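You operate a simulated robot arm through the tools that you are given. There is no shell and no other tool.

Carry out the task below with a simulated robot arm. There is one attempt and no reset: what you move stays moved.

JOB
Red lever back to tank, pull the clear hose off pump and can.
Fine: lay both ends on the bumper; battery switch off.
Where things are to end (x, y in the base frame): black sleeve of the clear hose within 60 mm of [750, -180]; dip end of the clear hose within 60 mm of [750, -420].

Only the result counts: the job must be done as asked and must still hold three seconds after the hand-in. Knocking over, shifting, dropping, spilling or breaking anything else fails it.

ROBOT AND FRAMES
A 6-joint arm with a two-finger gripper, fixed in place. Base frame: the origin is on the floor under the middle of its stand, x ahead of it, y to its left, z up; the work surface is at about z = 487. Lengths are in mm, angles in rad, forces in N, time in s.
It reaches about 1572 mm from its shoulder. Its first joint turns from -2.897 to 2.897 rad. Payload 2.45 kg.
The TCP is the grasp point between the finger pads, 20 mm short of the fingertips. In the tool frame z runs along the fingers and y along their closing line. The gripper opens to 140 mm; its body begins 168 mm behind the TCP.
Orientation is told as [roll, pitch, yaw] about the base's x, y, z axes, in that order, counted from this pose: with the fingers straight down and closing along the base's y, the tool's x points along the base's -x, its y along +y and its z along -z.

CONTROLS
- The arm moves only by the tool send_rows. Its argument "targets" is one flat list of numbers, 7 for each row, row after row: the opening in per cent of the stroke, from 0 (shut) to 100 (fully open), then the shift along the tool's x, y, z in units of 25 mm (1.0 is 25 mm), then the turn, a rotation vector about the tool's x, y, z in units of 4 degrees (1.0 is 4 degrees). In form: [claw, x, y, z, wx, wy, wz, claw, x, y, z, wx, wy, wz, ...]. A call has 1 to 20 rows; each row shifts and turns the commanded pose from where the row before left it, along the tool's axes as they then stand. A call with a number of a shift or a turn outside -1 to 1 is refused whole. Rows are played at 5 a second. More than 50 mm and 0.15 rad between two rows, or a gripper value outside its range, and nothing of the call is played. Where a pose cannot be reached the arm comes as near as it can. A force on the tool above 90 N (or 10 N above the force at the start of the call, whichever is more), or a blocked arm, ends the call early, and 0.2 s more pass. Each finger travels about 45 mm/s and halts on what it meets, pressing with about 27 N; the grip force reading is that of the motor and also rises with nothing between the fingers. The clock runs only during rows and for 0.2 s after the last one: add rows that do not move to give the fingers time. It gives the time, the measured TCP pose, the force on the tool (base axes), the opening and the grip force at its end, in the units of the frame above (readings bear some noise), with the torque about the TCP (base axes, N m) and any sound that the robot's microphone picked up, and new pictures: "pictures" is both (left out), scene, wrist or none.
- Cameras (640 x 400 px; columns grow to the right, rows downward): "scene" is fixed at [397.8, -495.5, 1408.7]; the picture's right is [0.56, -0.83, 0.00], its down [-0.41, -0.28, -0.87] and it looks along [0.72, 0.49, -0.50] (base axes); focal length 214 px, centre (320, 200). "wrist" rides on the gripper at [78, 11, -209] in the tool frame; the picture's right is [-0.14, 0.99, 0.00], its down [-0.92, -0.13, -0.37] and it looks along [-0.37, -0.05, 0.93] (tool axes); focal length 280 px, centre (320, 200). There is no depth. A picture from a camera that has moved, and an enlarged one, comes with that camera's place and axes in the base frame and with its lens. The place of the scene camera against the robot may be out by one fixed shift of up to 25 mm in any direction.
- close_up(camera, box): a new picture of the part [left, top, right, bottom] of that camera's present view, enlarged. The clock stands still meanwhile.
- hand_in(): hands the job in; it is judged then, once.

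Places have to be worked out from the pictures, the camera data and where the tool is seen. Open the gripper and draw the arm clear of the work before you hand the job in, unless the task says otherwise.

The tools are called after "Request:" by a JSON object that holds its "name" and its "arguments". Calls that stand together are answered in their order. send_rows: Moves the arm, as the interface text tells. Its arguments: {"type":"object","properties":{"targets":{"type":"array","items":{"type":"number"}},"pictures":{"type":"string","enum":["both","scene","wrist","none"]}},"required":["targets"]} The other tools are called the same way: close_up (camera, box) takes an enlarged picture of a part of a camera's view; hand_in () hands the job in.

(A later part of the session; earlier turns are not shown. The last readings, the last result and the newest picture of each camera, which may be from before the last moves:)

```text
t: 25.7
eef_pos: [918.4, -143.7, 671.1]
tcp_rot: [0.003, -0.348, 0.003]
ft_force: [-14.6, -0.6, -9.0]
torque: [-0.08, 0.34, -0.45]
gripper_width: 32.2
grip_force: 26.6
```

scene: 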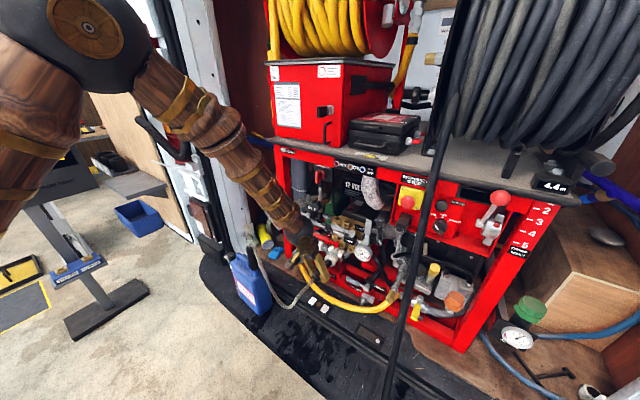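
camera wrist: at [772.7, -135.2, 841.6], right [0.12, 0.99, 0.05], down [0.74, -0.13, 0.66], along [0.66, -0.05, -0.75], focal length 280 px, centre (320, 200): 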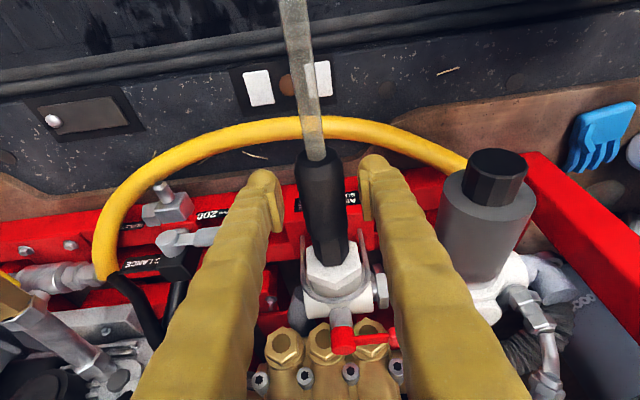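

The side load is gone. I pull straight along the sleeve's axis (about -x, slightly down) in small steps.

Request:
{"name": "send_rows", "arguments": {"targets": [0, 0.385, 0.014, -0.106, 0, 0, 0, 0, 0.385, 0.014, -0.106, 0, 0, 0, 0, 0.385, 0.014, -0.106, 0, 0, 0]}}

```text
t: 26.5
eef_pos: [888.0, -142.8, 667.8]
tcp_rot: [0.002, -0.349, 0.002]
ft_force: [-0.5, 0.0, -0.6]
torque: [-0.08, -0.18, -0.05]
gripper_width: 32.4
grip_force: 26.7
camera wrist: at [743.0, -132.3, 837.8], right [0.12, 0.99, 0.05], down [0.74, -0.13, 0.66], along [0.66, -0.05, -0.75], focal length 280 px, centre (320, 200)
```

scene: 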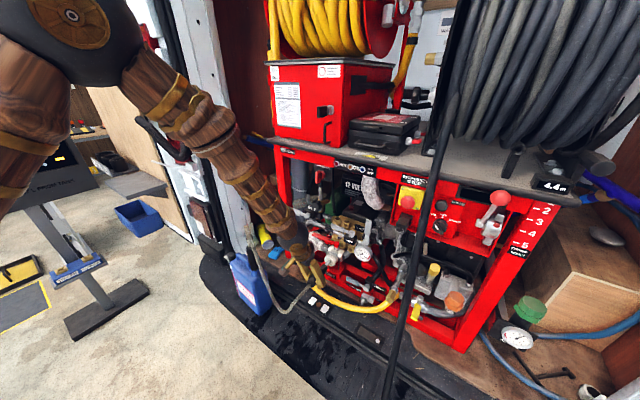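
wrist: 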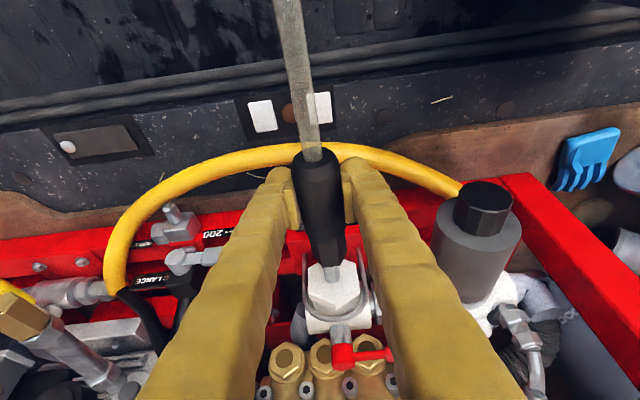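

The sleeve came with the gripper: the bare spigot shows behind it and the load is near zero. I continue pulling 50 mm along the same line.

Request:
{"name": "send_rows", "arguments": {"targets": [0, 0.385, 0.014, -0.106, 0, 0, 0, 0, 0.385, 0.014, -0.106, 0, 0, 0, 0, 0.385, 0.014, -0.106, 0, 0, 0, 0, 0.385, 0.014, -0.106, 0, 0, 0, 0, 0.385, 0.014, -0.106, 0, 0, 0]}}

Request:
{"name": "close_up", "arguments": {"camera": "wrist", "box": [240, 120, 420, 300]}}

Request:
{"name": "close_up", "arguments": {"camera": "scene", "box": [220, 210, 380, 330]}}

```text
t: 27.7
eef_pos: [837.8, -141.4, 664.0]
tcp_rot: [0.0, -0.351, 0.007]
ft_force: [-0.3, 0.3, -0.2]
torque: [-0.02, 0.04, 0.03]
gripper_width: 32.0
grip_force: 27.2
camera wrist: at [692.0, -129.9, 834.2], right [0.12, 0.99, 0.05], down [0.74, -0.12, 0.66], along [0.66, -0.05, -0.75], focal length 280 px, centre (320, 200)
```

scene: 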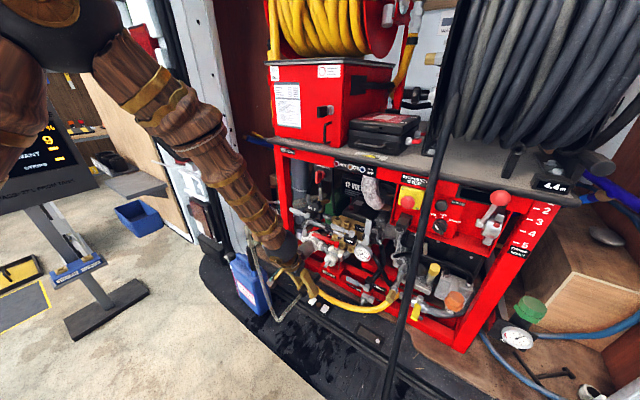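
wrist: 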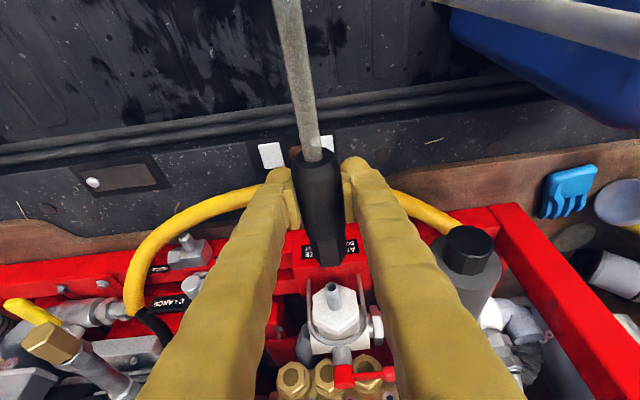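

```text
2.22 times, centred on (330, 210) of wrist
camera zoom: at [692.0, -129.9, 834.2], right [0.12, 0.99, 0.05], down [0.74, -0.12, 0.66], along [0.66, -0.05, -0.75], focal length 623 px, centre (298, 178)
```

zoom: 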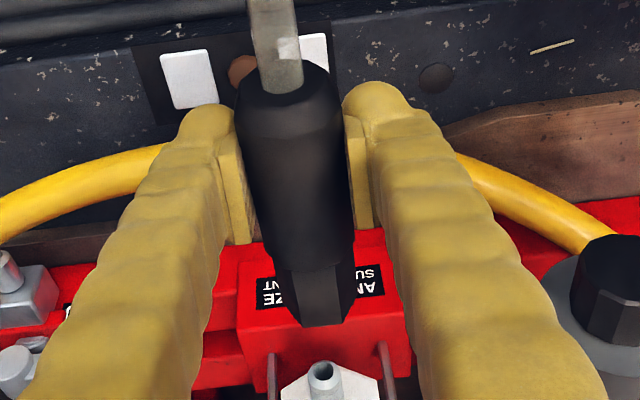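

```text
3.33 times, centred on (300, 270) of scene
camera zoom: at [397.8, -495.5, 1408.7], right [0.56, -0.83, 0.0], down [-0.41, -0.28, -0.87], along [0.72, 0.49, -0.5], focal length 715 px, centre (387, -33)
```

zoom: 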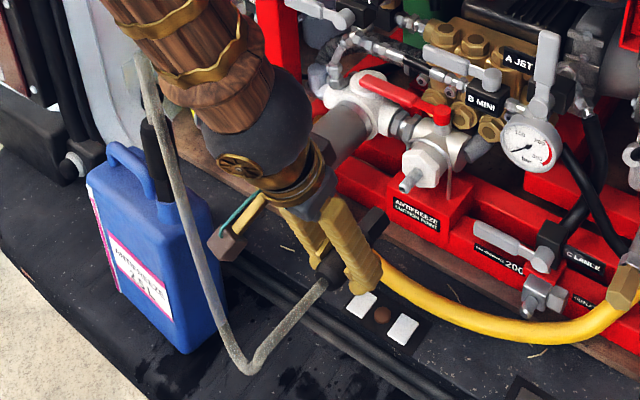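

The sleeve is off the pump: the bare spigot is visible and the lever stays along +y. Before moving on I study how the hose behaves at its bend and at the can.

Request:
{"name": "close_up", "arguments": {"camera": "scene", "box": [232, 215, 272, 265]}}

Request:
{"name": "close_up", "arguments": {"camera": "scene", "box": [250, 270, 330, 330]}}

Request:
{"name": "close_up", "arguments": {"camera": "scene", "box": [220, 250, 480, 400]}}

```text
8.00 times, centred on (252, 240) of scene
camera zoom: at [397.8, -495.5, 1408.7], right [0.56, -0.83, 0.0], down [-0.41, -0.28, -0.87], along [0.72, 0.49, -0.5], focal length 1716 px, centre (864, -120)
```

zoom: 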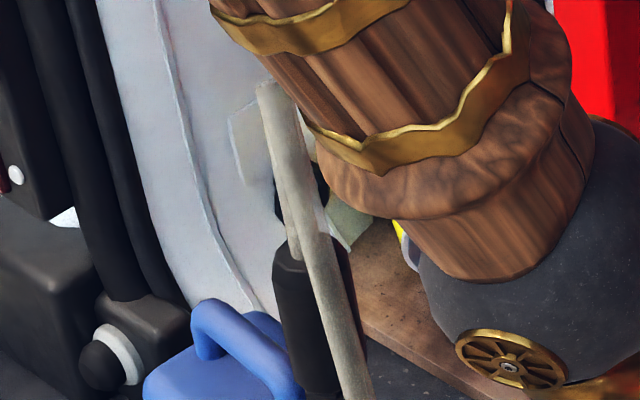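

```text
6.67 times, centred on (290, 300) of scene
camera zoom: at [397.8, -495.5, 1408.7], right [0.56, -0.83, 0.0], down [-0.41, -0.28, -0.87], along [0.72, 0.49, -0.5], focal length 1430 px, centre (520, -467)
```

zoom: 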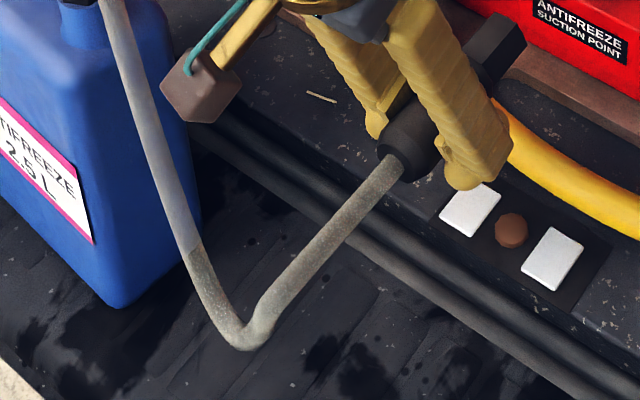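

```text
2.46 times, centred on (350, 325) of scene
camera zoom: at [397.8, -495.5, 1408.7], right [0.56, -0.83, 0.0], down [-0.41, -0.28, -0.87], along [0.72, 0.49, -0.5], focal length 528 px, centre (246, -108)
```

zoom: 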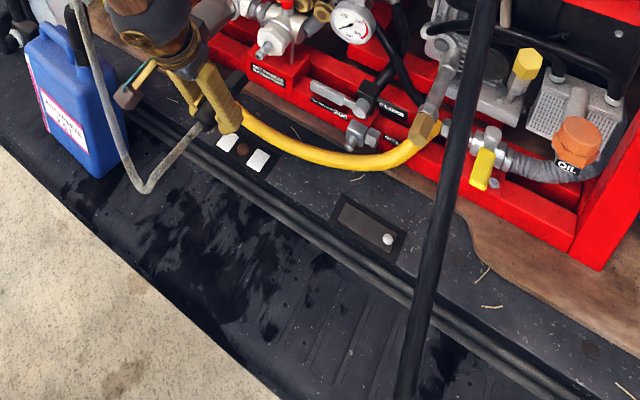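

The hose hangs loosely and is about 600 mm long, so the sleeve can be laid down while the other end is still in the can. I level the sleeve and carry it to just above the bumper at about (715, -165), staying well clear of the can at y>-30.

Request:
{"name": "send_rows", "arguments": {"targets": [0, 0, 0, 0, 0, 0.55, 0, 0, 0, 0, 0, 0, 0.55, 0, 0, 0.7725, -0.118, 0.479, 0, 0, 0, 0, 0.7725, -0.118, 0.479, 0, 0, 0, 0, 0.7725, -0.118, 0.479, 0, 0, 0, 0, 0.7725, -0.118, 0.479, 0, 0, 0, 0, 0.7725, -0.118, 0.479, 0, 0, 0, 0, 0.7725, -0.118, 0.479, 0, 0, 0, 0, 0.7725, -0.118, 0.479, 0, 0, 0, 0, 0.7725, -0.118, 0.479, 0, 0, 0]}}

Request:
{"name": "close_up", "arguments": {"camera": "scene", "box": [200, 210, 380, 340]}}

```text
t: 29.9
eef_pos: [715.9, -159.7, 531.6]
tcp_rot: [0.006, -0.271, 0.003]
ft_force: [-0.2, 0.2, 0.2]
torque: [0.01, -0.02, -0.04]
gripper_width: 32.2
grip_force: 26.5
out of reach, approached as far as the arm can: row 2
camera wrist: at [584.7, -149.2, 712.0], right [0.13, 0.99, 0.04], down [0.79, -0.13, 0.6], along [0.6, -0.04, -0.8], focal length 280 px, centre (320, 200)
```

scene: 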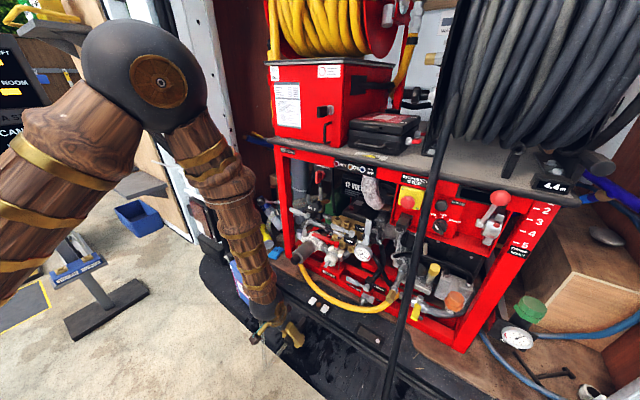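
wrist: 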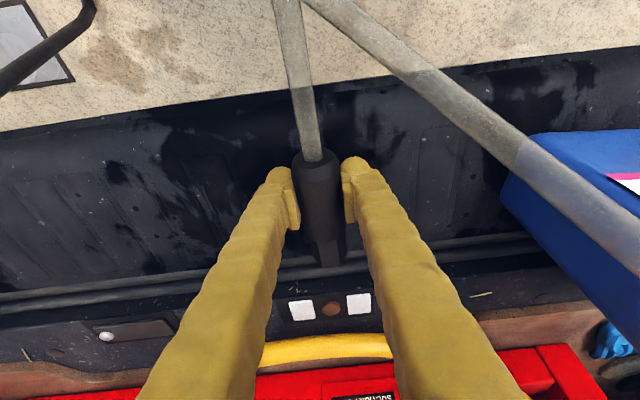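

```text
3.08 times, centred on (290, 275) of scene
camera zoom: at [397.8, -495.5, 1408.7], right [0.56, -0.83, 0.0], down [-0.41, -0.28, -0.87], along [0.72, 0.49, -0.5], focal length 660 px, centre (412, -31)
```

zoom: 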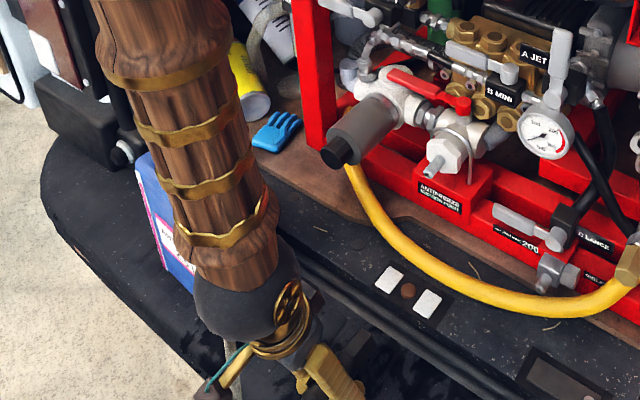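

The sleeve is above the bumper at about (716, -160) and the hose is slack. I lower it slowly toward the surface.

Request:
{"name": "send_rows", "arguments": {"targets": [0, 0.097, 0, 0.347, 0, 0, 0, 0, 0.097, 0, 0.347, 0, 0, 0, 0, 0, 0, 0, 0, 0, 0], "pictures": "wrist"}}

```text
t: 30.7
eef_pos: [716.6, -161.7, 513.3]
tcp_rot: [0.015, -0.271, 0.002]
ft_force: [-1.2, 0.4, 0.0]
torque: [0.0, 0.04, 0.0]
gripper_width: 32.1
grip_force: 27.3
camera wrist: at [585.6, -152.7, 694.3], right [0.13, 0.99, 0.05], down [0.79, -0.13, 0.6], along [0.6, -0.04, -0.8], focal length 280 px, centre (320, 200)
```

wrist: 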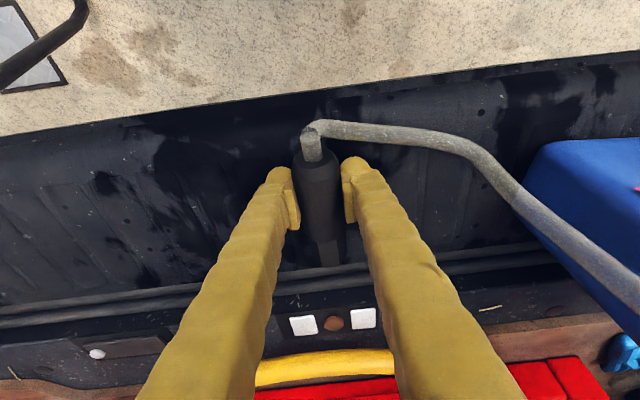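

The hose flopped over toward the can and lies slack. I lower a few more millimetres to touch the surface.

Request:
{"name": "send_rows", "arguments": {"targets": [0, 0.038, 0, 0.135, 0, 0, 0, 0, 0.038, 0, 0.135, 0, 0, 0, 0, 0, 0, 0, 0, 0, 0], "pictures": "none"}}

```text
t: 31.4
eef_pos: [718.3, -162.1, 509.5]
tcp_rot: [0.013, -0.268, 0.002]
ft_force: [-9.7, 5.3, 29.1]
torque: [-0.68, 0.47, -0.33]
gripper_width: 32.1
grip_force: 27.4
out of reach, approached as far as the arm can: row 2
stopped in row 3: the force on the tool passed its limit at 97 N (the readings are from after the stop); the commanded pose is now the measured one
```

Contact with the surface: the sleeve is resting on the bumper. I back off 2 mm and open the fingers to release it.

Request:
{"name": "send_rows", "arguments": {"targets": [0, -0.02, 0, -0.077, 0, 0, 0, 15, 0, 0, 0, 0, 0, 0, 30, 0, 0, 0, 0, 0, 0, 45, 0, 0, 0, 0, 0, 0, 50, 0, 0, 0, 0, 0, 0, 50, 0, 0, 0, 0, 0, 0]}}

```text
t: 32.8
eef_pos: [718.3, -160.9, 511.0]
tcp_rot: [0.013, -0.271, 0.001]
ft_force: [0.1, 0.0, 0.7]
torque: [-0.01, 0.0, 0.02]
gripper_width: 70.0
grip_force: 0.0
camera wrist: at [587.6, -152.8, 692.1], right [0.13, 0.99, 0.05], down [0.79, -0.13, 0.6], along [0.6, -0.04, -0.8], focal length 280 px, centre (320, 200)
```

scene: 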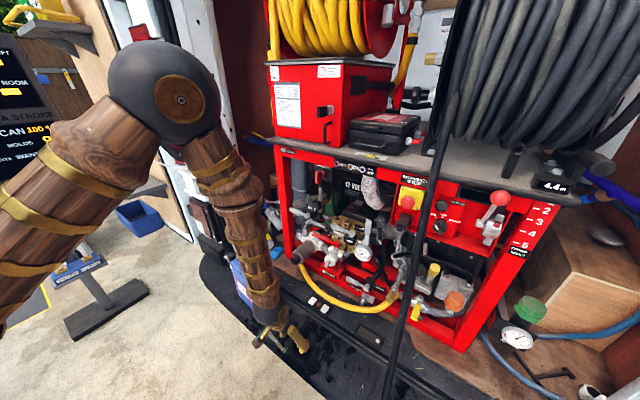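
wrist: 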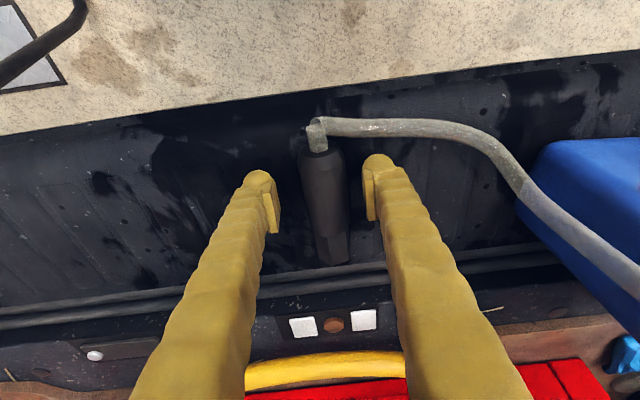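

The sleeve rests on the bumper, spanning about x 684–812 at y≈-163, so its middle is near (748, -163). I withdraw the fingers straight back along the tool axis.

Request:
{"name": "send_rows", "arguments": {"targets": [55, 0, 0, -0.5, 0, 0, 0, 60, 0, 0, -1, 0, 0, 0, 60, 0, 0, -1, 0, 0, 0, 60, 0, 0, -1, 0, 0, 0, 60, 0, 0, -1, 0, 0, 0, 60, 0, 0, -1, 0, 0, 0, 60, 0, 0, -1, 0, 0, 0, 60, 0, 0, -1, 0, 0, 0, 60, 0, 0, -1, 0, 0, 0, 60, 0, 0, -1, 0, 0, 0]}}

Request:
{"name": "close_up", "arguments": {"camera": "wrist", "box": [380, 40, 640, 220]}}

Request:
{"name": "close_up", "arguments": {"camera": "scene", "box": [200, 200, 360, 330]}}

```text
t: 35.0
eef_pos: [656.4, -164.7, 741.7]
tcp_rot: [0.015, -0.267, 0.002]
ft_force: [0.5, 0.2, 1.3]
torque: [-0.04, 0.05, 0.0]
gripper_width: 84.2
grip_force: 0.1
camera wrist: at [526.7, -156.6, 922.0], right [0.13, 0.99, 0.05], down [0.79, -0.13, 0.6], along [0.6, -0.04, -0.8], focal length 280 px, centre (320, 200)
```

scene: 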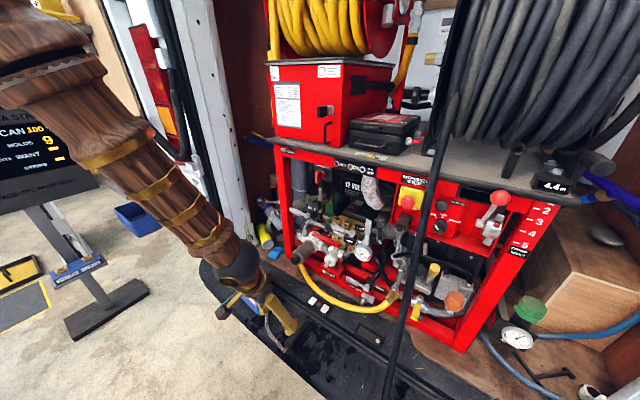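
wrist: 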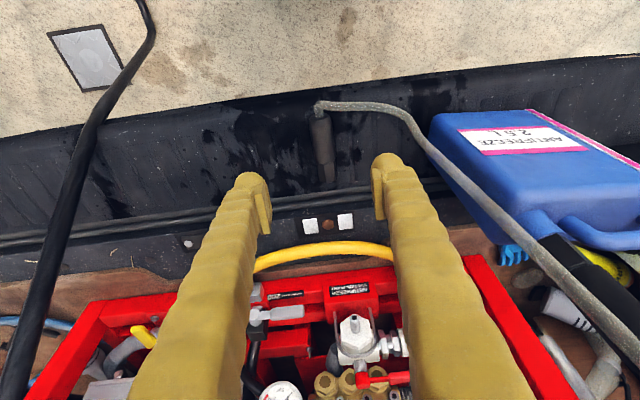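

```text
2.22 times, centred on (510, 130) of wrist
camera zoom: at [526.7, -156.6, 922.0], right [0.13, 0.99, 0.05], down [0.79, -0.13, 0.6], along [0.6, -0.04, -0.8], focal length 623 px, centre (-102, 356)
```

zoom: 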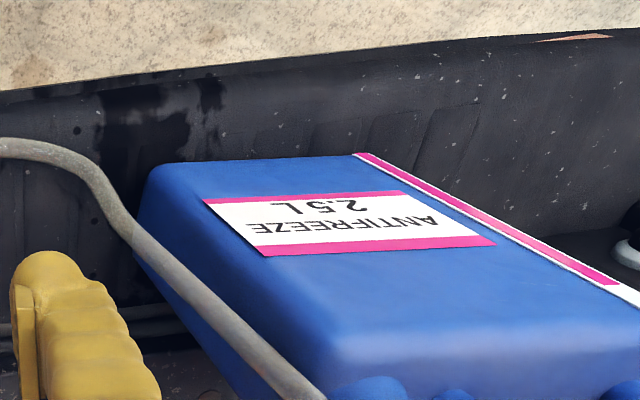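

```text
3.08 times, centred on (280, 265) of scene
camera zoom: at [397.8, -495.5, 1408.7], right [0.56, -0.83, 0.0], down [-0.41, -0.28, -0.87], along [0.72, 0.49, -0.5], focal length 660 px, centre (443, 0)
```

zoom: 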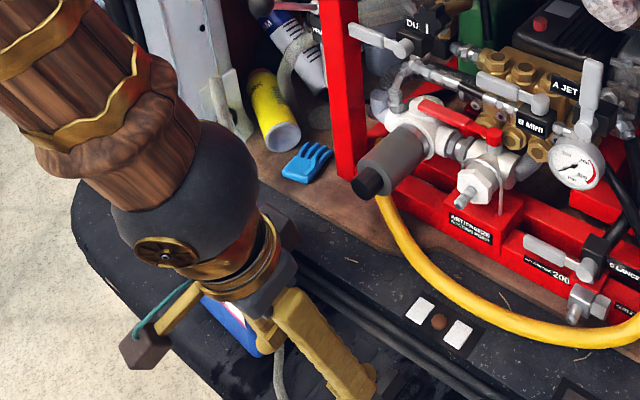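

I raise the arm to clear the can and hose, and start yawing the tool by +90° so the fingers will close along x, straddling the hose plane.

Request:
{"name": "send_rows", "arguments": {"targets": [70, 0, 0, -1, 0, 0, 0, 70, 0, 0, -1, 0, 0, 0, 70, 0, 0, -1, 0, 0, 0, 70, 0, 0, -1, 0, 0, 0, 70, 0, 0, -1, 0, 0, 0, 70, 0, 0, -1, 0, 0, 0, 70, 0, 0, -1, 0, 0, 0, 70, 0, 0, -1, 0, 0, 0, 70, 0, 0, -1, 0, 0, 0, 70, 0, 0, -1, 0, 0, 0, 70, 0, 0, 0, -0.264, 0, -0.9646, 70, 0, 0, 0, -0.264, 0, -0.9646, 70, 0, 0, 0, -0.264, 0, -0.9646, 70, 0, 0, 0, -0.264, 0, -0.9646, 70, 0, 0, 0, -0.264, 0, -0.9646, 70, 0, 0, 0, -0.264, 0, -0.9646, 70, 0, 0, 0, -0.264, 0, -0.9646, 70, 0, 0, 0, -0.264, 0, -0.9646, 70, 0, 0, 0, -0.264, 0, -0.9646, 70, 0, 0, 0, -0.264, 0, -0.9646]}}

```text
t: 39.2
eef_pos: [589.7, -167.9, 981.2]
tcp_rot: [0.01, -0.277, 0.704]
ft_force: [0.3, -0.3, -0.1]
torque: [0.02, 0.0, -0.05]
gripper_width: 98.2
grip_force: 0.0
camera wrist: at [483.3, -246.3, 1161.2], right [-0.54, 0.84, 0.05], down [0.68, 0.41, 0.6], along [0.49, 0.36, -0.8], focal length 280 px, centre (320, 200)
```

scene: 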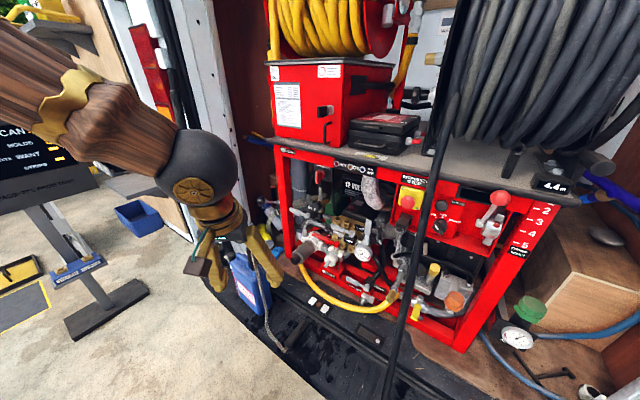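
wrist: 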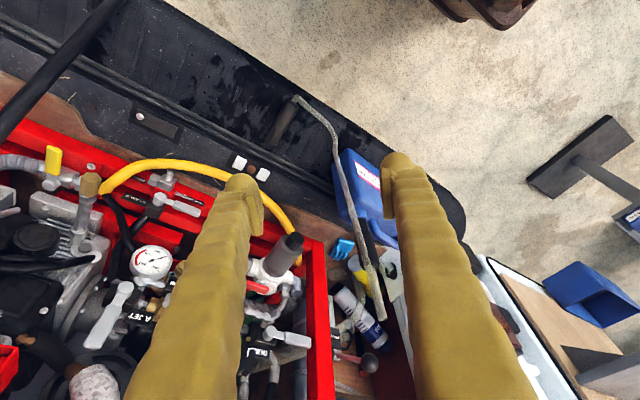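

The yaw works and the hose is clearly visible from the sleeve up to its fold above the can. I complete the yaw to 90° and tilt the fingers toward +y.

Request:
{"name": "send_rows", "arguments": {"targets": [70, 0, 0, 0, -0.2735, 0, -0.962, 70, 0, 0, 0, -0.2735, 0, -0.962, 70, 0, 0, 0, -0.2735, 0, -0.962, 70, 0, 0, 0, -0.2735, 0, -0.962, 70, 0, 0, 0, -0.2735, 0, -0.962, 70, 0, 0, 0, -0.2735, 0, -0.962, 70, 0, 0, 0, -0.2735, 0, -0.962, 70, 0, 0, 0, -0.2735, 0, -0.962, 70, 0, 0, 0, -0.2735, 0, -0.962, 70, 0, 0, 0, -0.2735, 0, -0.962, 70, 0, 0, 0, -0.2735, 0, -0.962, 70, 0, 0, 0, -0.2735, 0, -0.962, 70, 0, 0, 0, -0.11, 0, -0.385, 70, 0, 0, 0, 0, -1, 0, 70, 0, 0, 0, 0, -1, 0, 70, 0, 0, 0, 0, -1, 0, 70, 0, 0, 0, 0, -1, 0, 70, 0, 0, 0, 0, -1, 0, 70, 0, 0, 0, 0, -1, 0, 70, 0, 0, 0, 0, -1, 0]}}

```text
t: 43.4
eef_pos: [590.4, -168.2, 980.3]
tcp_rot: [0.008, -0.773, 1.567]
ft_force: [-0.5, 0.4, 1.1]
torque: [0.01, 0.0, 0.02]
gripper_width: 98.0
grip_force: 0.0
camera wrist: at [579.3, -369.3, 1076.2], right [-0.99, 0.1, 0.1], down [0.13, 0.4, 0.91], along [0.05, 0.91, -0.41], focal length 280 px, centre (320, 200)
```

scene: 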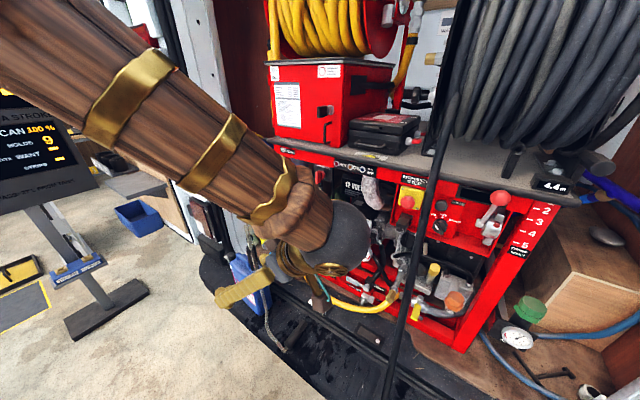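
wrist: 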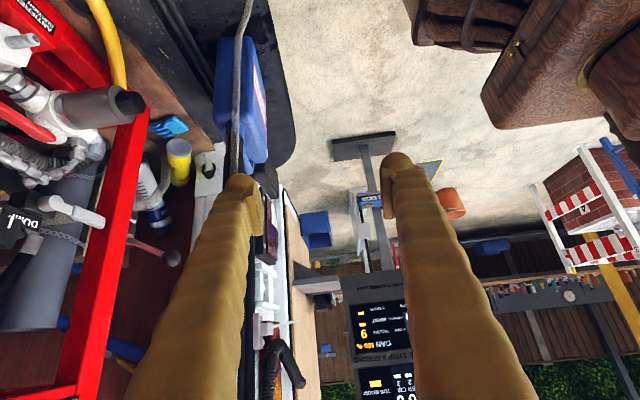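

The can's dip fitting is hidden behind one finger. I shift the arm in +x to line up with the can's neck at a safe distance, to see it between the fingers.

Request:
{"name": "send_rows", "arguments": {"targets": [70, 0, -0.88, 0, 0, 0, 0, 70, 0, -0.88, 0, 0, 0, 0, 70, 0, -0.88, 0, 0, 0, 0, 70, 0, -0.88, 0, 0, 0, 0, 70, 0, -0.88, 0, 0, 0, 0, 70, 0, -0.88, 0, 0, 0, 0]}}

Request:
{"name": "close_up", "arguments": {"camera": "wrist", "box": [240, 0, 440, 220]}}

Request:
{"name": "close_up", "arguments": {"camera": "scene", "box": [200, 210, 340, 370]}}

```text
t: 44.8
eef_pos: [722.2, -167.6, 979.0]
tcp_rot: [0.006, -0.772, 1.566]
ft_force: [-0.3, -0.3, 0.2]
torque: [-0.02, -0.02, 0.01]
gripper_width: 97.9
grip_force: 0.1
camera wrist: at [711.8, -368.8, 1075.6], right [-0.99, 0.1, 0.1], down [0.13, 0.4, 0.91], along [0.05, 0.91, -0.41], focal length 280 px, centre (320, 200)
```

scene: 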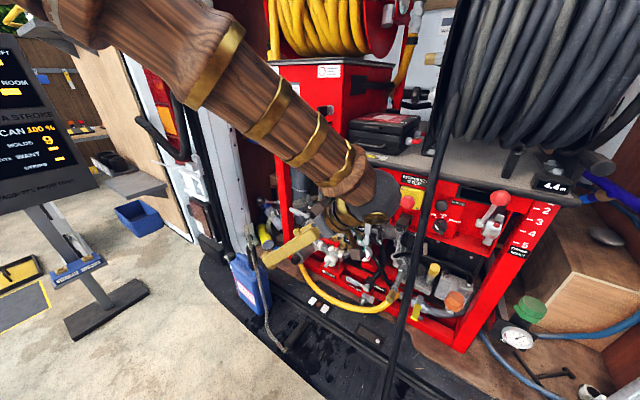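
wrist: 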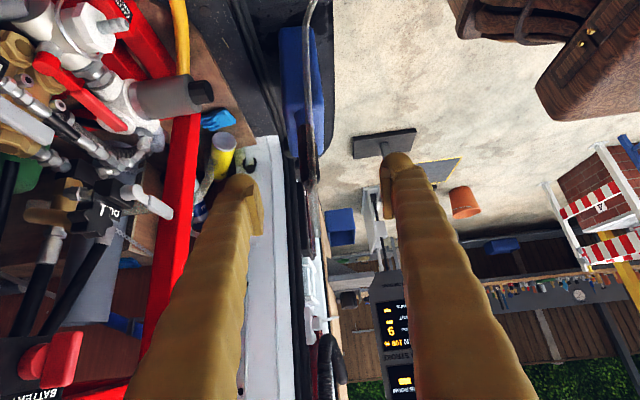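

```text
1.82 times, centred on (340, 110) of wrist
camera zoom: at [711.8, -368.8, 1075.6], right [-0.99, 0.1, 0.1], down [0.13, 0.4, 0.91], along [0.05, 0.91, -0.41], focal length 510 px, centre (284, 364)
```

zoom: 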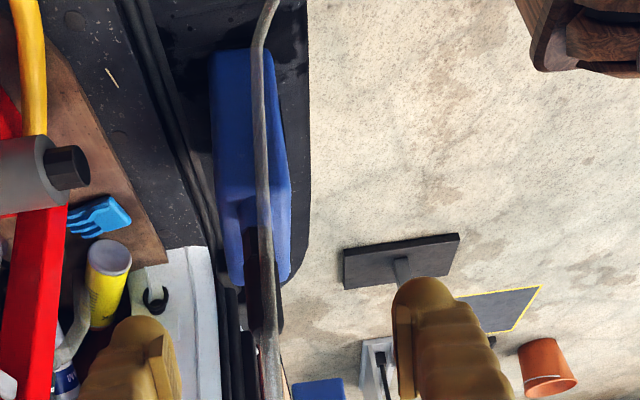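

```text
2.50 times, centred on (270, 290) of scene
camera zoom: at [397.8, -495.5, 1408.7], right [0.56, -0.83, 0.0], down [-0.41, -0.28, -0.87], along [0.72, 0.49, -0.5], focal length 536 px, centre (445, -25)
```

zoom: 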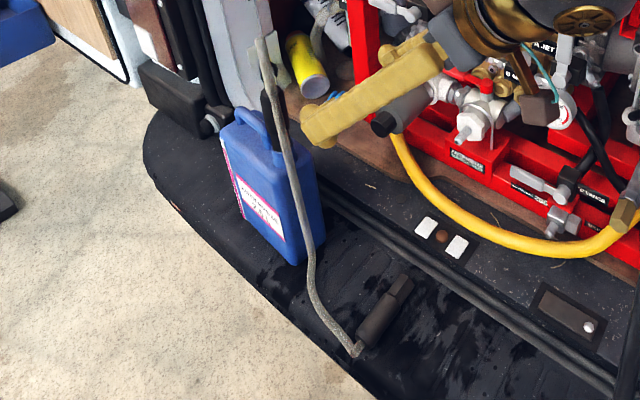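

The scene view shows the can upright and the sleeve lying on the bumper. I zoom on the dip fitting from both cameras to fix its axis.

Request:
{"name": "close_up", "arguments": {"camera": "wrist", "box": [270, 90, 350, 240]}}

Request:
{"name": "close_up", "arguments": {"camera": "scene", "box": [225, 210, 305, 290]}}

Request:
{"name": "close_up", "arguments": {"camera": "scene", "box": [260, 290, 330, 350]}}

```text
2.67 times, centred on (310, 165) of wrist
camera zoom: at [711.8, -368.8, 1075.6], right [-0.99, 0.1, 0.1], down [0.13, 0.4, 0.91], along [0.05, 0.91, -0.41], focal length 748 px, centre (347, 293)
```

zoom: 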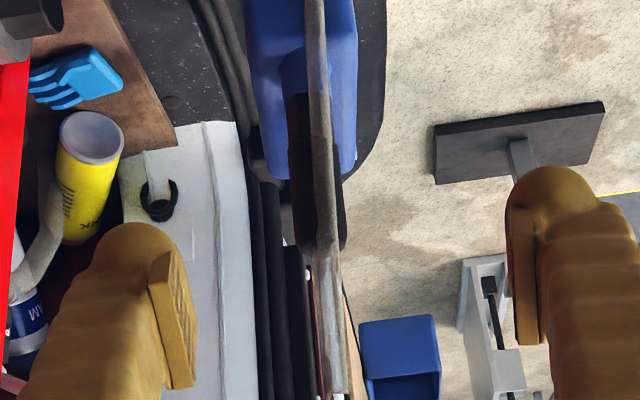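

```text
5.00 times, centred on (265, 250) of scene
camera zoom: at [397.8, -495.5, 1408.7], right [0.56, -0.83, 0.0], down [-0.41, -0.28, -0.87], along [0.72, 0.49, -0.5], focal length 1072 px, centre (595, -50)
```

zoom: 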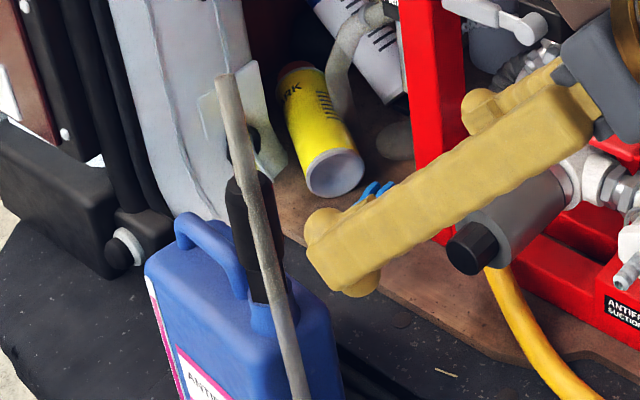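

```text
6.67 times, centred on (295, 320) of scene
camera zoom: at [397.8, -495.5, 1408.7], right [0.56, -0.83, 0.0], down [-0.41, -0.28, -0.87], along [0.72, 0.49, -0.5], focal length 1430 px, centre (487, -600)
```

zoom: 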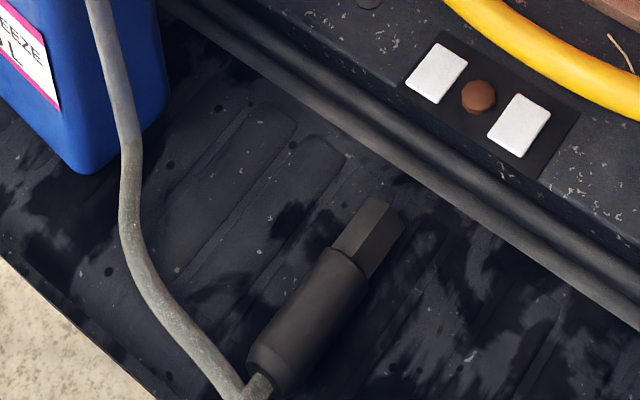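

The fitting triangulates to a nearly vertical axis: hex at about (753, 47, 746), grip from there to (744, 47, 857), and the hose fold at about (747, 44, 957). I approach with the fingers straddling the hose plane, stopping part way to check.

Request:
{"name": "send_rows", "arguments": {"targets": [70, 0, -0.96, 0, 0, 0, 0, 70, -0.161, 0, 0.938, 0, 0, 0, 70, -0.161, 0, 0.938, 0, 0, 0, 70, -0.161, 0, 0.938, 0, 0, 0, 70, -0.161, 0, 0.938, 0, 0, 0, 70, -0.161, 0, 0.938, 0, 0, 0, 70, -0.161, 0, 0.938, 0, 0, 0]}}

Request:
{"name": "close_up", "arguments": {"camera": "wrist", "box": [220, 60, 440, 260]}}

Request:
{"name": "close_up", "arguments": {"camera": "scene", "box": [215, 200, 325, 290]}}

```text
t: 46.4
eef_pos: [745.8, -51.1, 895.1]
tcp_rot: [0.009, -0.771, 1.565]
ft_force: [0.9, -0.2, 0.0]
torque: [-0.02, 0.0, 0.01]
gripper_width: 97.9
grip_force: 0.1
camera wrist: at [735.0, -252.8, 991.3], right [-0.99, 0.1, 0.1], down [0.13, 0.4, 0.91], along [0.05, 0.91, -0.41], focal length 280 px, centre (320, 200)
```

scene: 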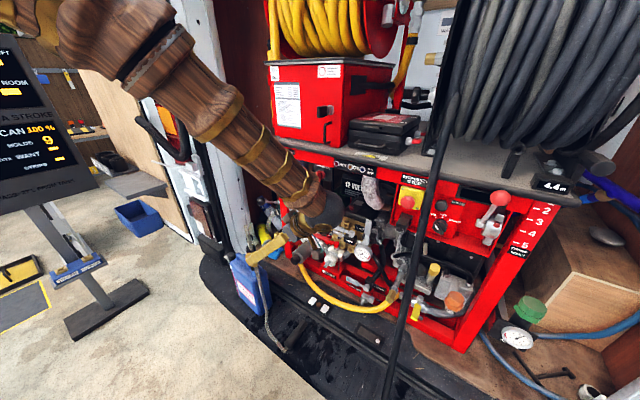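
wrist: 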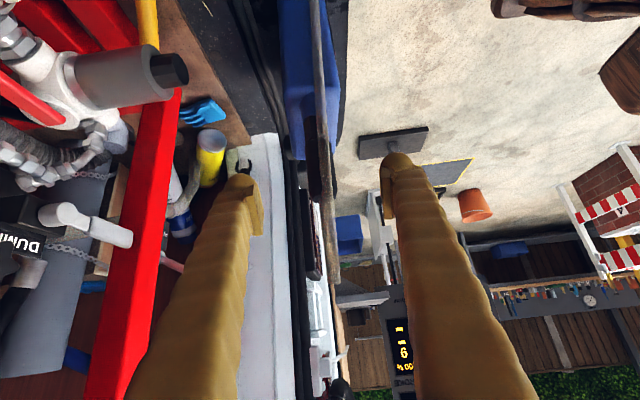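

```text
2.00 times, centred on (330, 160) of wrist
camera zoom: at [735.0, -252.8, 991.3], right [-0.99, 0.1, 0.1], down [0.13, 0.4, 0.91], along [0.05, 0.91, -0.41], focal length 561 px, centre (300, 280)
```

zoom: 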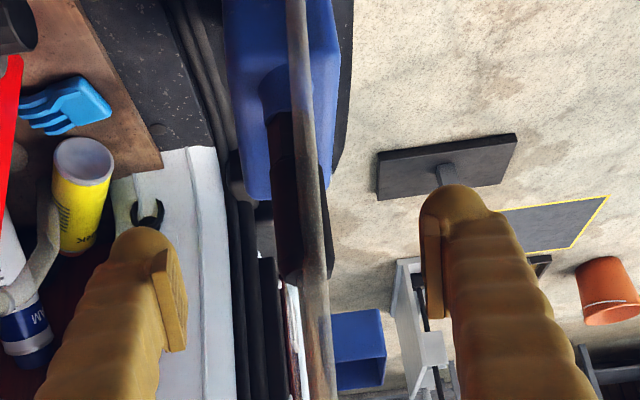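

```text
4.44 times, centred on (270, 245) of scene
camera zoom: at [397.8, -495.5, 1408.7], right [0.56, -0.83, 0.0], down [-0.41, -0.28, -0.87], along [0.72, 0.49, -0.5], focal length 953 px, centre (542, 0)
```

zoom: 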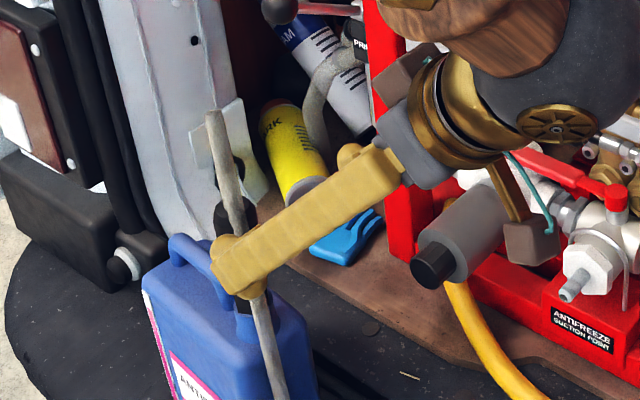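

The grip is centred between the open pads, with the hose running in the gap. I go in the remaining distance to about (747, 44, 822).

Request:
{"name": "send_rows", "arguments": {"targets": [70, -0.138, -0.01, 0.95, 0, 0, 0, 70, -0.138, -0.01, 0.95, 0, 0, 0, 70, -0.138, -0.01, 0.95, 0, 0, 0, 70, -0.138, -0.01, 0.95, 0, 0, 0, 70, -0.138, -0.01, 0.95, 0, 0, 0]}}

Request:
{"name": "close_up", "arguments": {"camera": "wrist", "box": [220, 60, 440, 260]}}

Request:
{"name": "close_up", "arguments": {"camera": "scene", "box": [215, 200, 325, 290]}}

```text
t: 47.6
eef_pos: [746.6, 41.9, 823.2]
tcp_rot: [0.008, -0.773, 1.566]
ft_force: [0.0, 0.2, -0.3]
torque: [0.03, -0.02, 0.0]
gripper_width: 98.3
grip_force: 0.1
camera wrist: at [736.8, -158.8, 919.2], right [-0.99, 0.1, 0.1], down [0.13, 0.4, 0.91], along [0.05, 0.91, -0.41], focal length 280 px, centre (320, 200)
```

scene: 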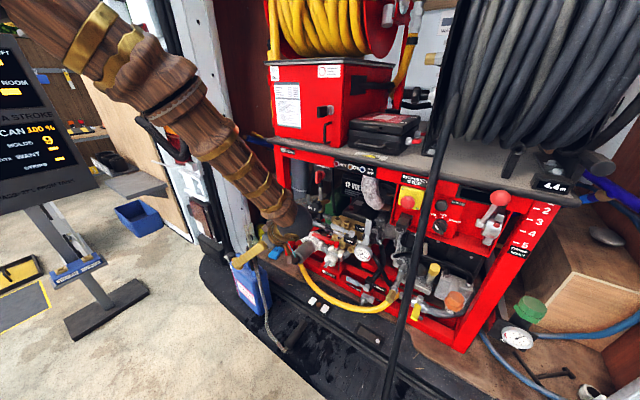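
wrist: 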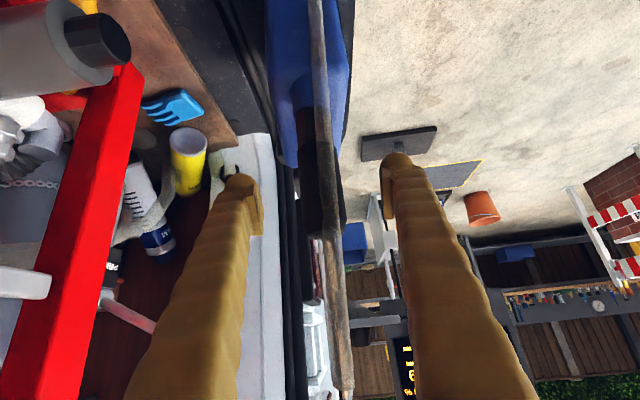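

```text
2.00 times, centred on (330, 160) of wrist
camera zoom: at [736.8, -158.8, 919.2], right [-0.99, 0.1, 0.1], down [0.13, 0.4, 0.91], along [0.05, 0.91, -0.41], focal length 561 px, centre (300, 280)
```

zoom: 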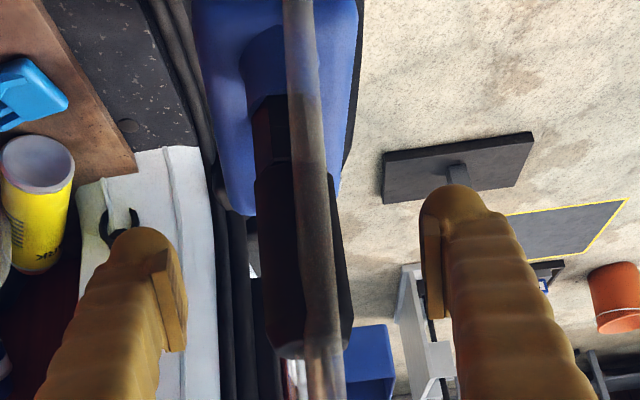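

```text
4.44 times, centred on (270, 245) of scene
camera zoom: at [397.8, -495.5, 1408.7], right [0.56, -0.83, 0.0], down [-0.41, -0.28, -0.87], along [0.72, 0.49, -0.5], focal length 953 px, centre (542, 0)
```

zoom: 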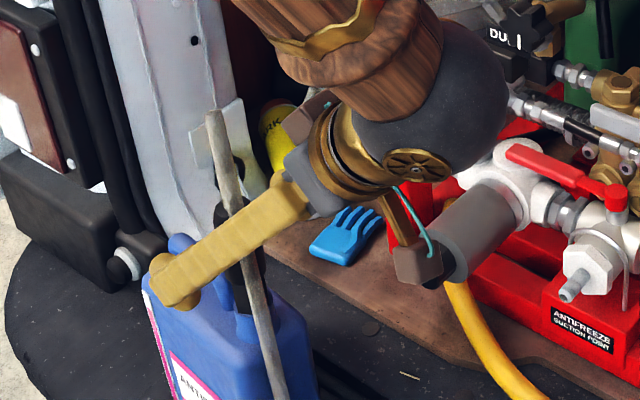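

The grip sits between the pads at the TCP depth. To avoid pushing the free-standing can sideways, I first close only to about 44 mm and check the centring.

Request:
{"name": "send_rows", "arguments": {"targets": [50, 0, 0, 0, 0, 0, 0, 40, 0, 0, 0, 0, 0, 0, 32, 0, 0, 0, 0, 0, 0, 32, 0, 0, 0, 0, 0, 0], "pictures": "wrist"}}

Request:
{"name": "close_up", "arguments": {"camera": "wrist", "box": [270, 130, 370, 240]}}

```text
t: 48.6
eef_pos: [746.6, 42.5, 822.9]
tcp_rot: [0.009, -0.772, 1.564]
ft_force: [-0.4, -1.0, -0.5]
torque: [-0.01, -0.01, 0.01]
gripper_width: 44.8
grip_force: 0.0
camera wrist: at [736.7, -159.0, 919.1], right [-0.99, 0.1, 0.1], down [0.13, 0.4, 0.91], along [0.05, 0.91, -0.41], focal length 280 px, centre (320, 200)
```

wrist: 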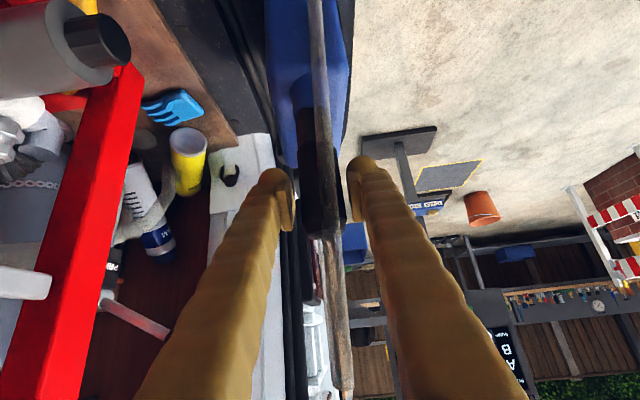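

```text
3.64 times, centred on (320, 185) of wrist
camera zoom: at [736.7, -159.0, 919.1], right [-0.99, 0.1, 0.1], down [0.13, 0.4, 0.91], along [0.05, 0.91, -0.41], focal length 1020 px, centre (320, 254)
```

zoom: 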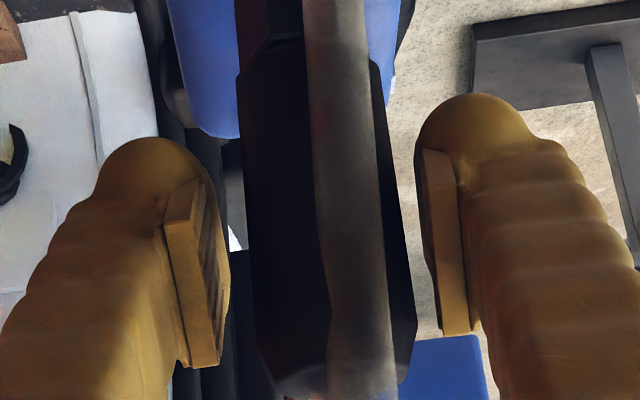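

The grip is centred within about a millimetre. I close fully on it.

Request:
{"name": "send_rows", "arguments": {"targets": [22, 0, 0, 0, 0, 0, 0, 0, 0, 0, 0, 0, 0, 0, 0, 0, 0, 0, 0, 0, 0, 0, 0, 0, 0, 0, 0, 0], "pictures": "none"}}

```text
t: 49.6
eef_pos: [746.6, 43.2, 823.3]
tcp_rot: [0.007, -0.77, 1.566]
ft_force: [-2.9, -0.6, 2.2]
torque: [-0.03, 0.02, 0.12]
gripper_width: 31.9
grip_force: 26.9
```

The grip is held with almost no side load. I lift slowly straight up, 50 mm, watching the forces and the can.

Request:
{"name": "send_rows", "arguments": {"targets": [0, -0.278, 0, -0.287, 0, 0, 0, 0, -0.278, 0, -0.287, 0, 0, 0, 0, -0.278, 0, -0.287, 0, 0, 0, 0, -0.278, 0, -0.287, 0, 0, 0, 0, -0.278, 0, -0.287, 0, 0, 0]}}

Request:
{"name": "close_up", "arguments": {"camera": "scene", "box": [215, 200, 325, 290]}}

Request:
{"name": "close_up", "arguments": {"camera": "wrist", "box": [230, 0, 410, 240]}}

```text
t: 50.8
eef_pos: [746.5, 42.5, 872.7]
tcp_rot: [0.008, -0.773, 1.565]
ft_force: [0.6, -0.8, -0.4]
torque: [0.01, 0.04, 0.02]
gripper_width: 31.8
grip_force: 27.0
camera wrist: at [735.3, -158.4, 969.4], right [-0.99, 0.1, 0.1], down [0.13, 0.4, 0.91], along [0.05, 0.91, -0.41], focal length 280 px, centre (320, 200)
```

scene: 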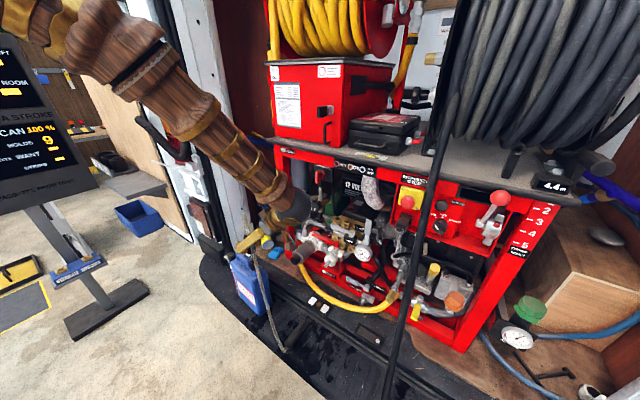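
wrist: 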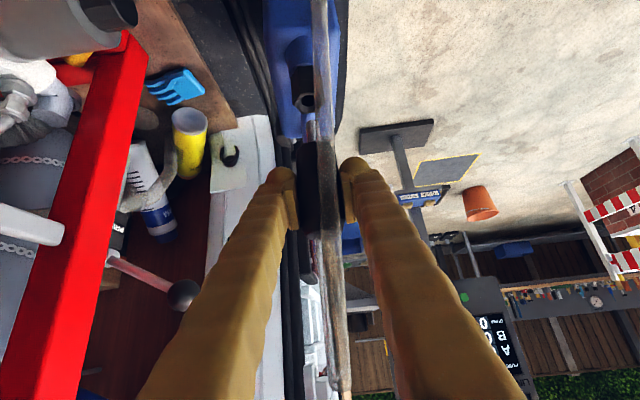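

```text
4.44 times, centred on (270, 245) of scene
camera zoom: at [397.8, -495.5, 1408.7], right [0.56, -0.83, 0.0], down [-0.41, -0.28, -0.87], along [0.72, 0.49, -0.5], focal length 953 px, centre (542, 0)
```

zoom: 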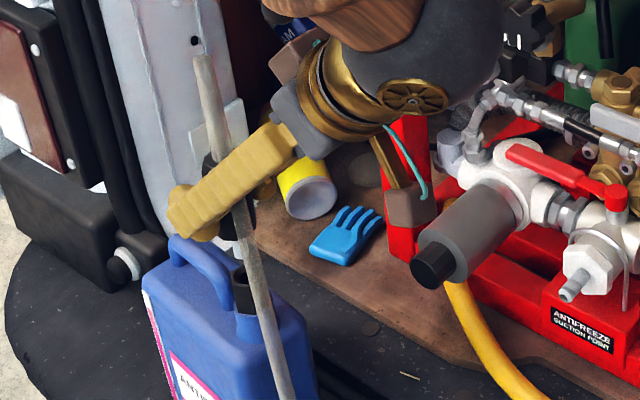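

```text
1.67 times, centred on (320, 120) of wrist
camera zoom: at [735.3, -158.4, 969.4], right [-0.99, 0.1, 0.1], down [0.13, 0.4, 0.91], along [0.05, 0.91, -0.41], focal length 467 px, centre (320, 333)
```

zoom: 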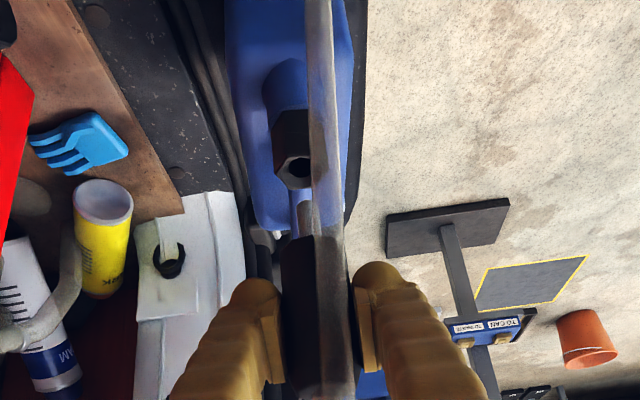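

The hex is a socket that stays in the can's neck while the grip rises freely. I zoom to see whether a tube still runs down into the neck.

Request:
{"name": "close_up", "arguments": {"camera": "wrist", "box": [285, 50, 355, 150]}}

Request:
{"name": "close_up", "arguments": {"camera": "scene", "box": [245, 225, 295, 275]}}

```text
4.00 times, centred on (320, 100) of wrist
camera zoom: at [735.3, -158.4, 969.4], right [-0.99, 0.1, 0.1], down [0.13, 0.4, 0.91], along [0.05, 0.91, -0.41], focal length 1122 px, centre (320, 600)
```

zoom: 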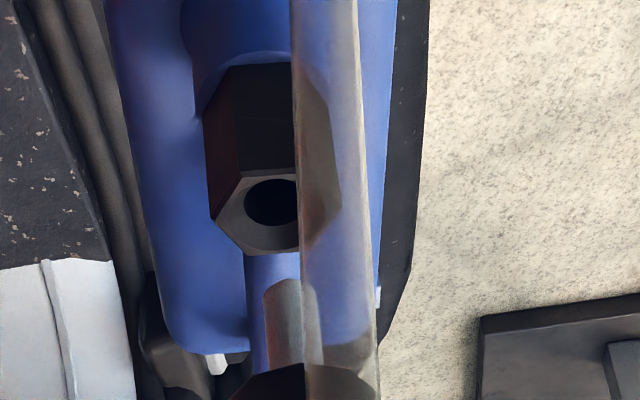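

```text
8.00 times, centred on (270, 250) of scene
camera zoom: at [397.8, -495.5, 1408.7], right [0.56, -0.83, 0.0], down [-0.41, -0.28, -0.87], along [0.72, 0.49, -0.5], focal length 1716 px, centre (720, -200)
```

zoom: 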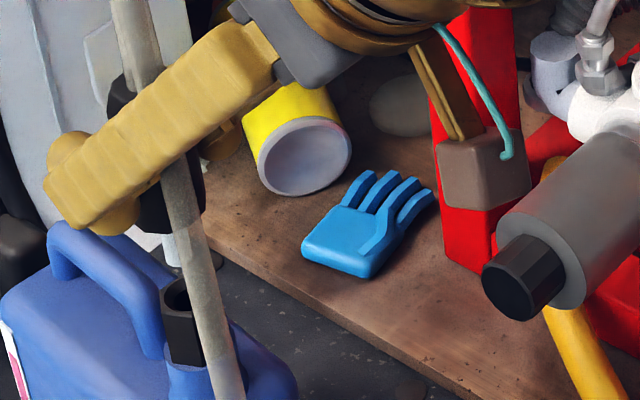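

The socket in the neck is now empty and only a short metal stub sticks out of the grip, so the dip end is already out of the can. I lift 30 mm more and move it away from the can toward -y.

Request:
{"name": "send_rows", "arguments": {"targets": [0, -0.278, 0, -0.287, 0, 0, 0, 0, -0.278, 0, -0.287, 0, 0, 0, 0, -0.278, 0, -0.287, 0, 0, 0, 0, 0.678, 0.04, -0.66, 0, 0, 0, 0, 0.678, 0.04, -0.66, 0, 0, 0, 0, 0.678, 0.04, -0.66, 0, 0, 0, 0, 0.678, 0.04, -0.66, 0, 0, 0, 0, 0.678, 0.04, -0.66, 0, 0, 0, 0, 0.678, 0.04, -0.66, 0, 0, 0]}}

Request:
{"name": "close_up", "arguments": {"camera": "scene", "box": [200, 190, 380, 340]}}

```text
t: 52.8
eef_pos: [736.9, -98.8, 902.1]
tcp_rot: [0.008, -0.772, 1.564]
ft_force: [-0.2, 0.4, -0.4]
torque: [-0.03, 0.0, 0.0]
gripper_width: 32.1
grip_force: 26.9
camera wrist: at [727.7, -299.7, 998.5], right [-0.99, 0.1, 0.1], down [0.13, 0.4, 0.91], along [0.05, 0.91, -0.41], focal length 280 px, centre (320, 200)
```

scene: 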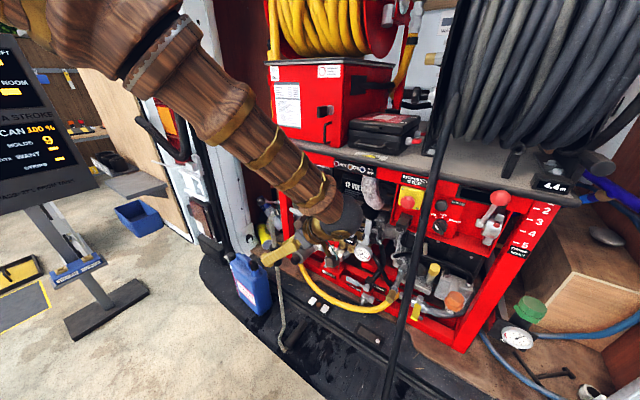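
wrist: 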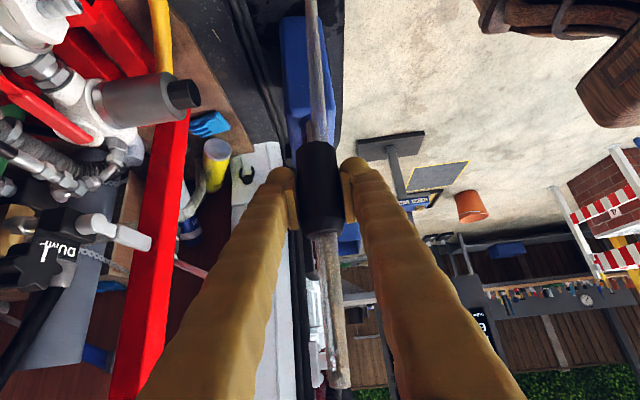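

```text
2.67 times, centred on (290, 265) of scene
camera zoom: at [397.8, -495.5, 1408.7], right [0.56, -0.83, 0.0], down [-0.41, -0.28, -0.87], along [0.72, 0.49, -0.5], focal length 572 px, centre (400, 27)
```

zoom: 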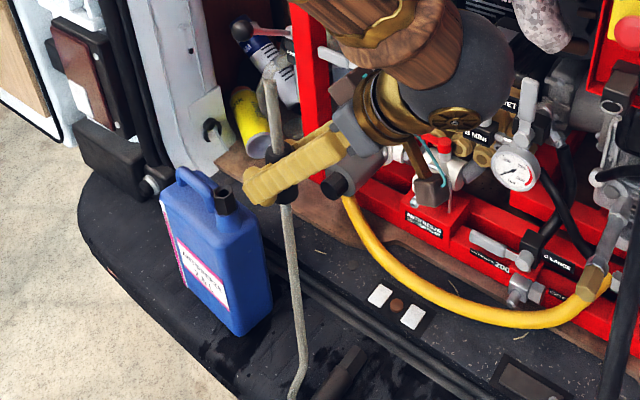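

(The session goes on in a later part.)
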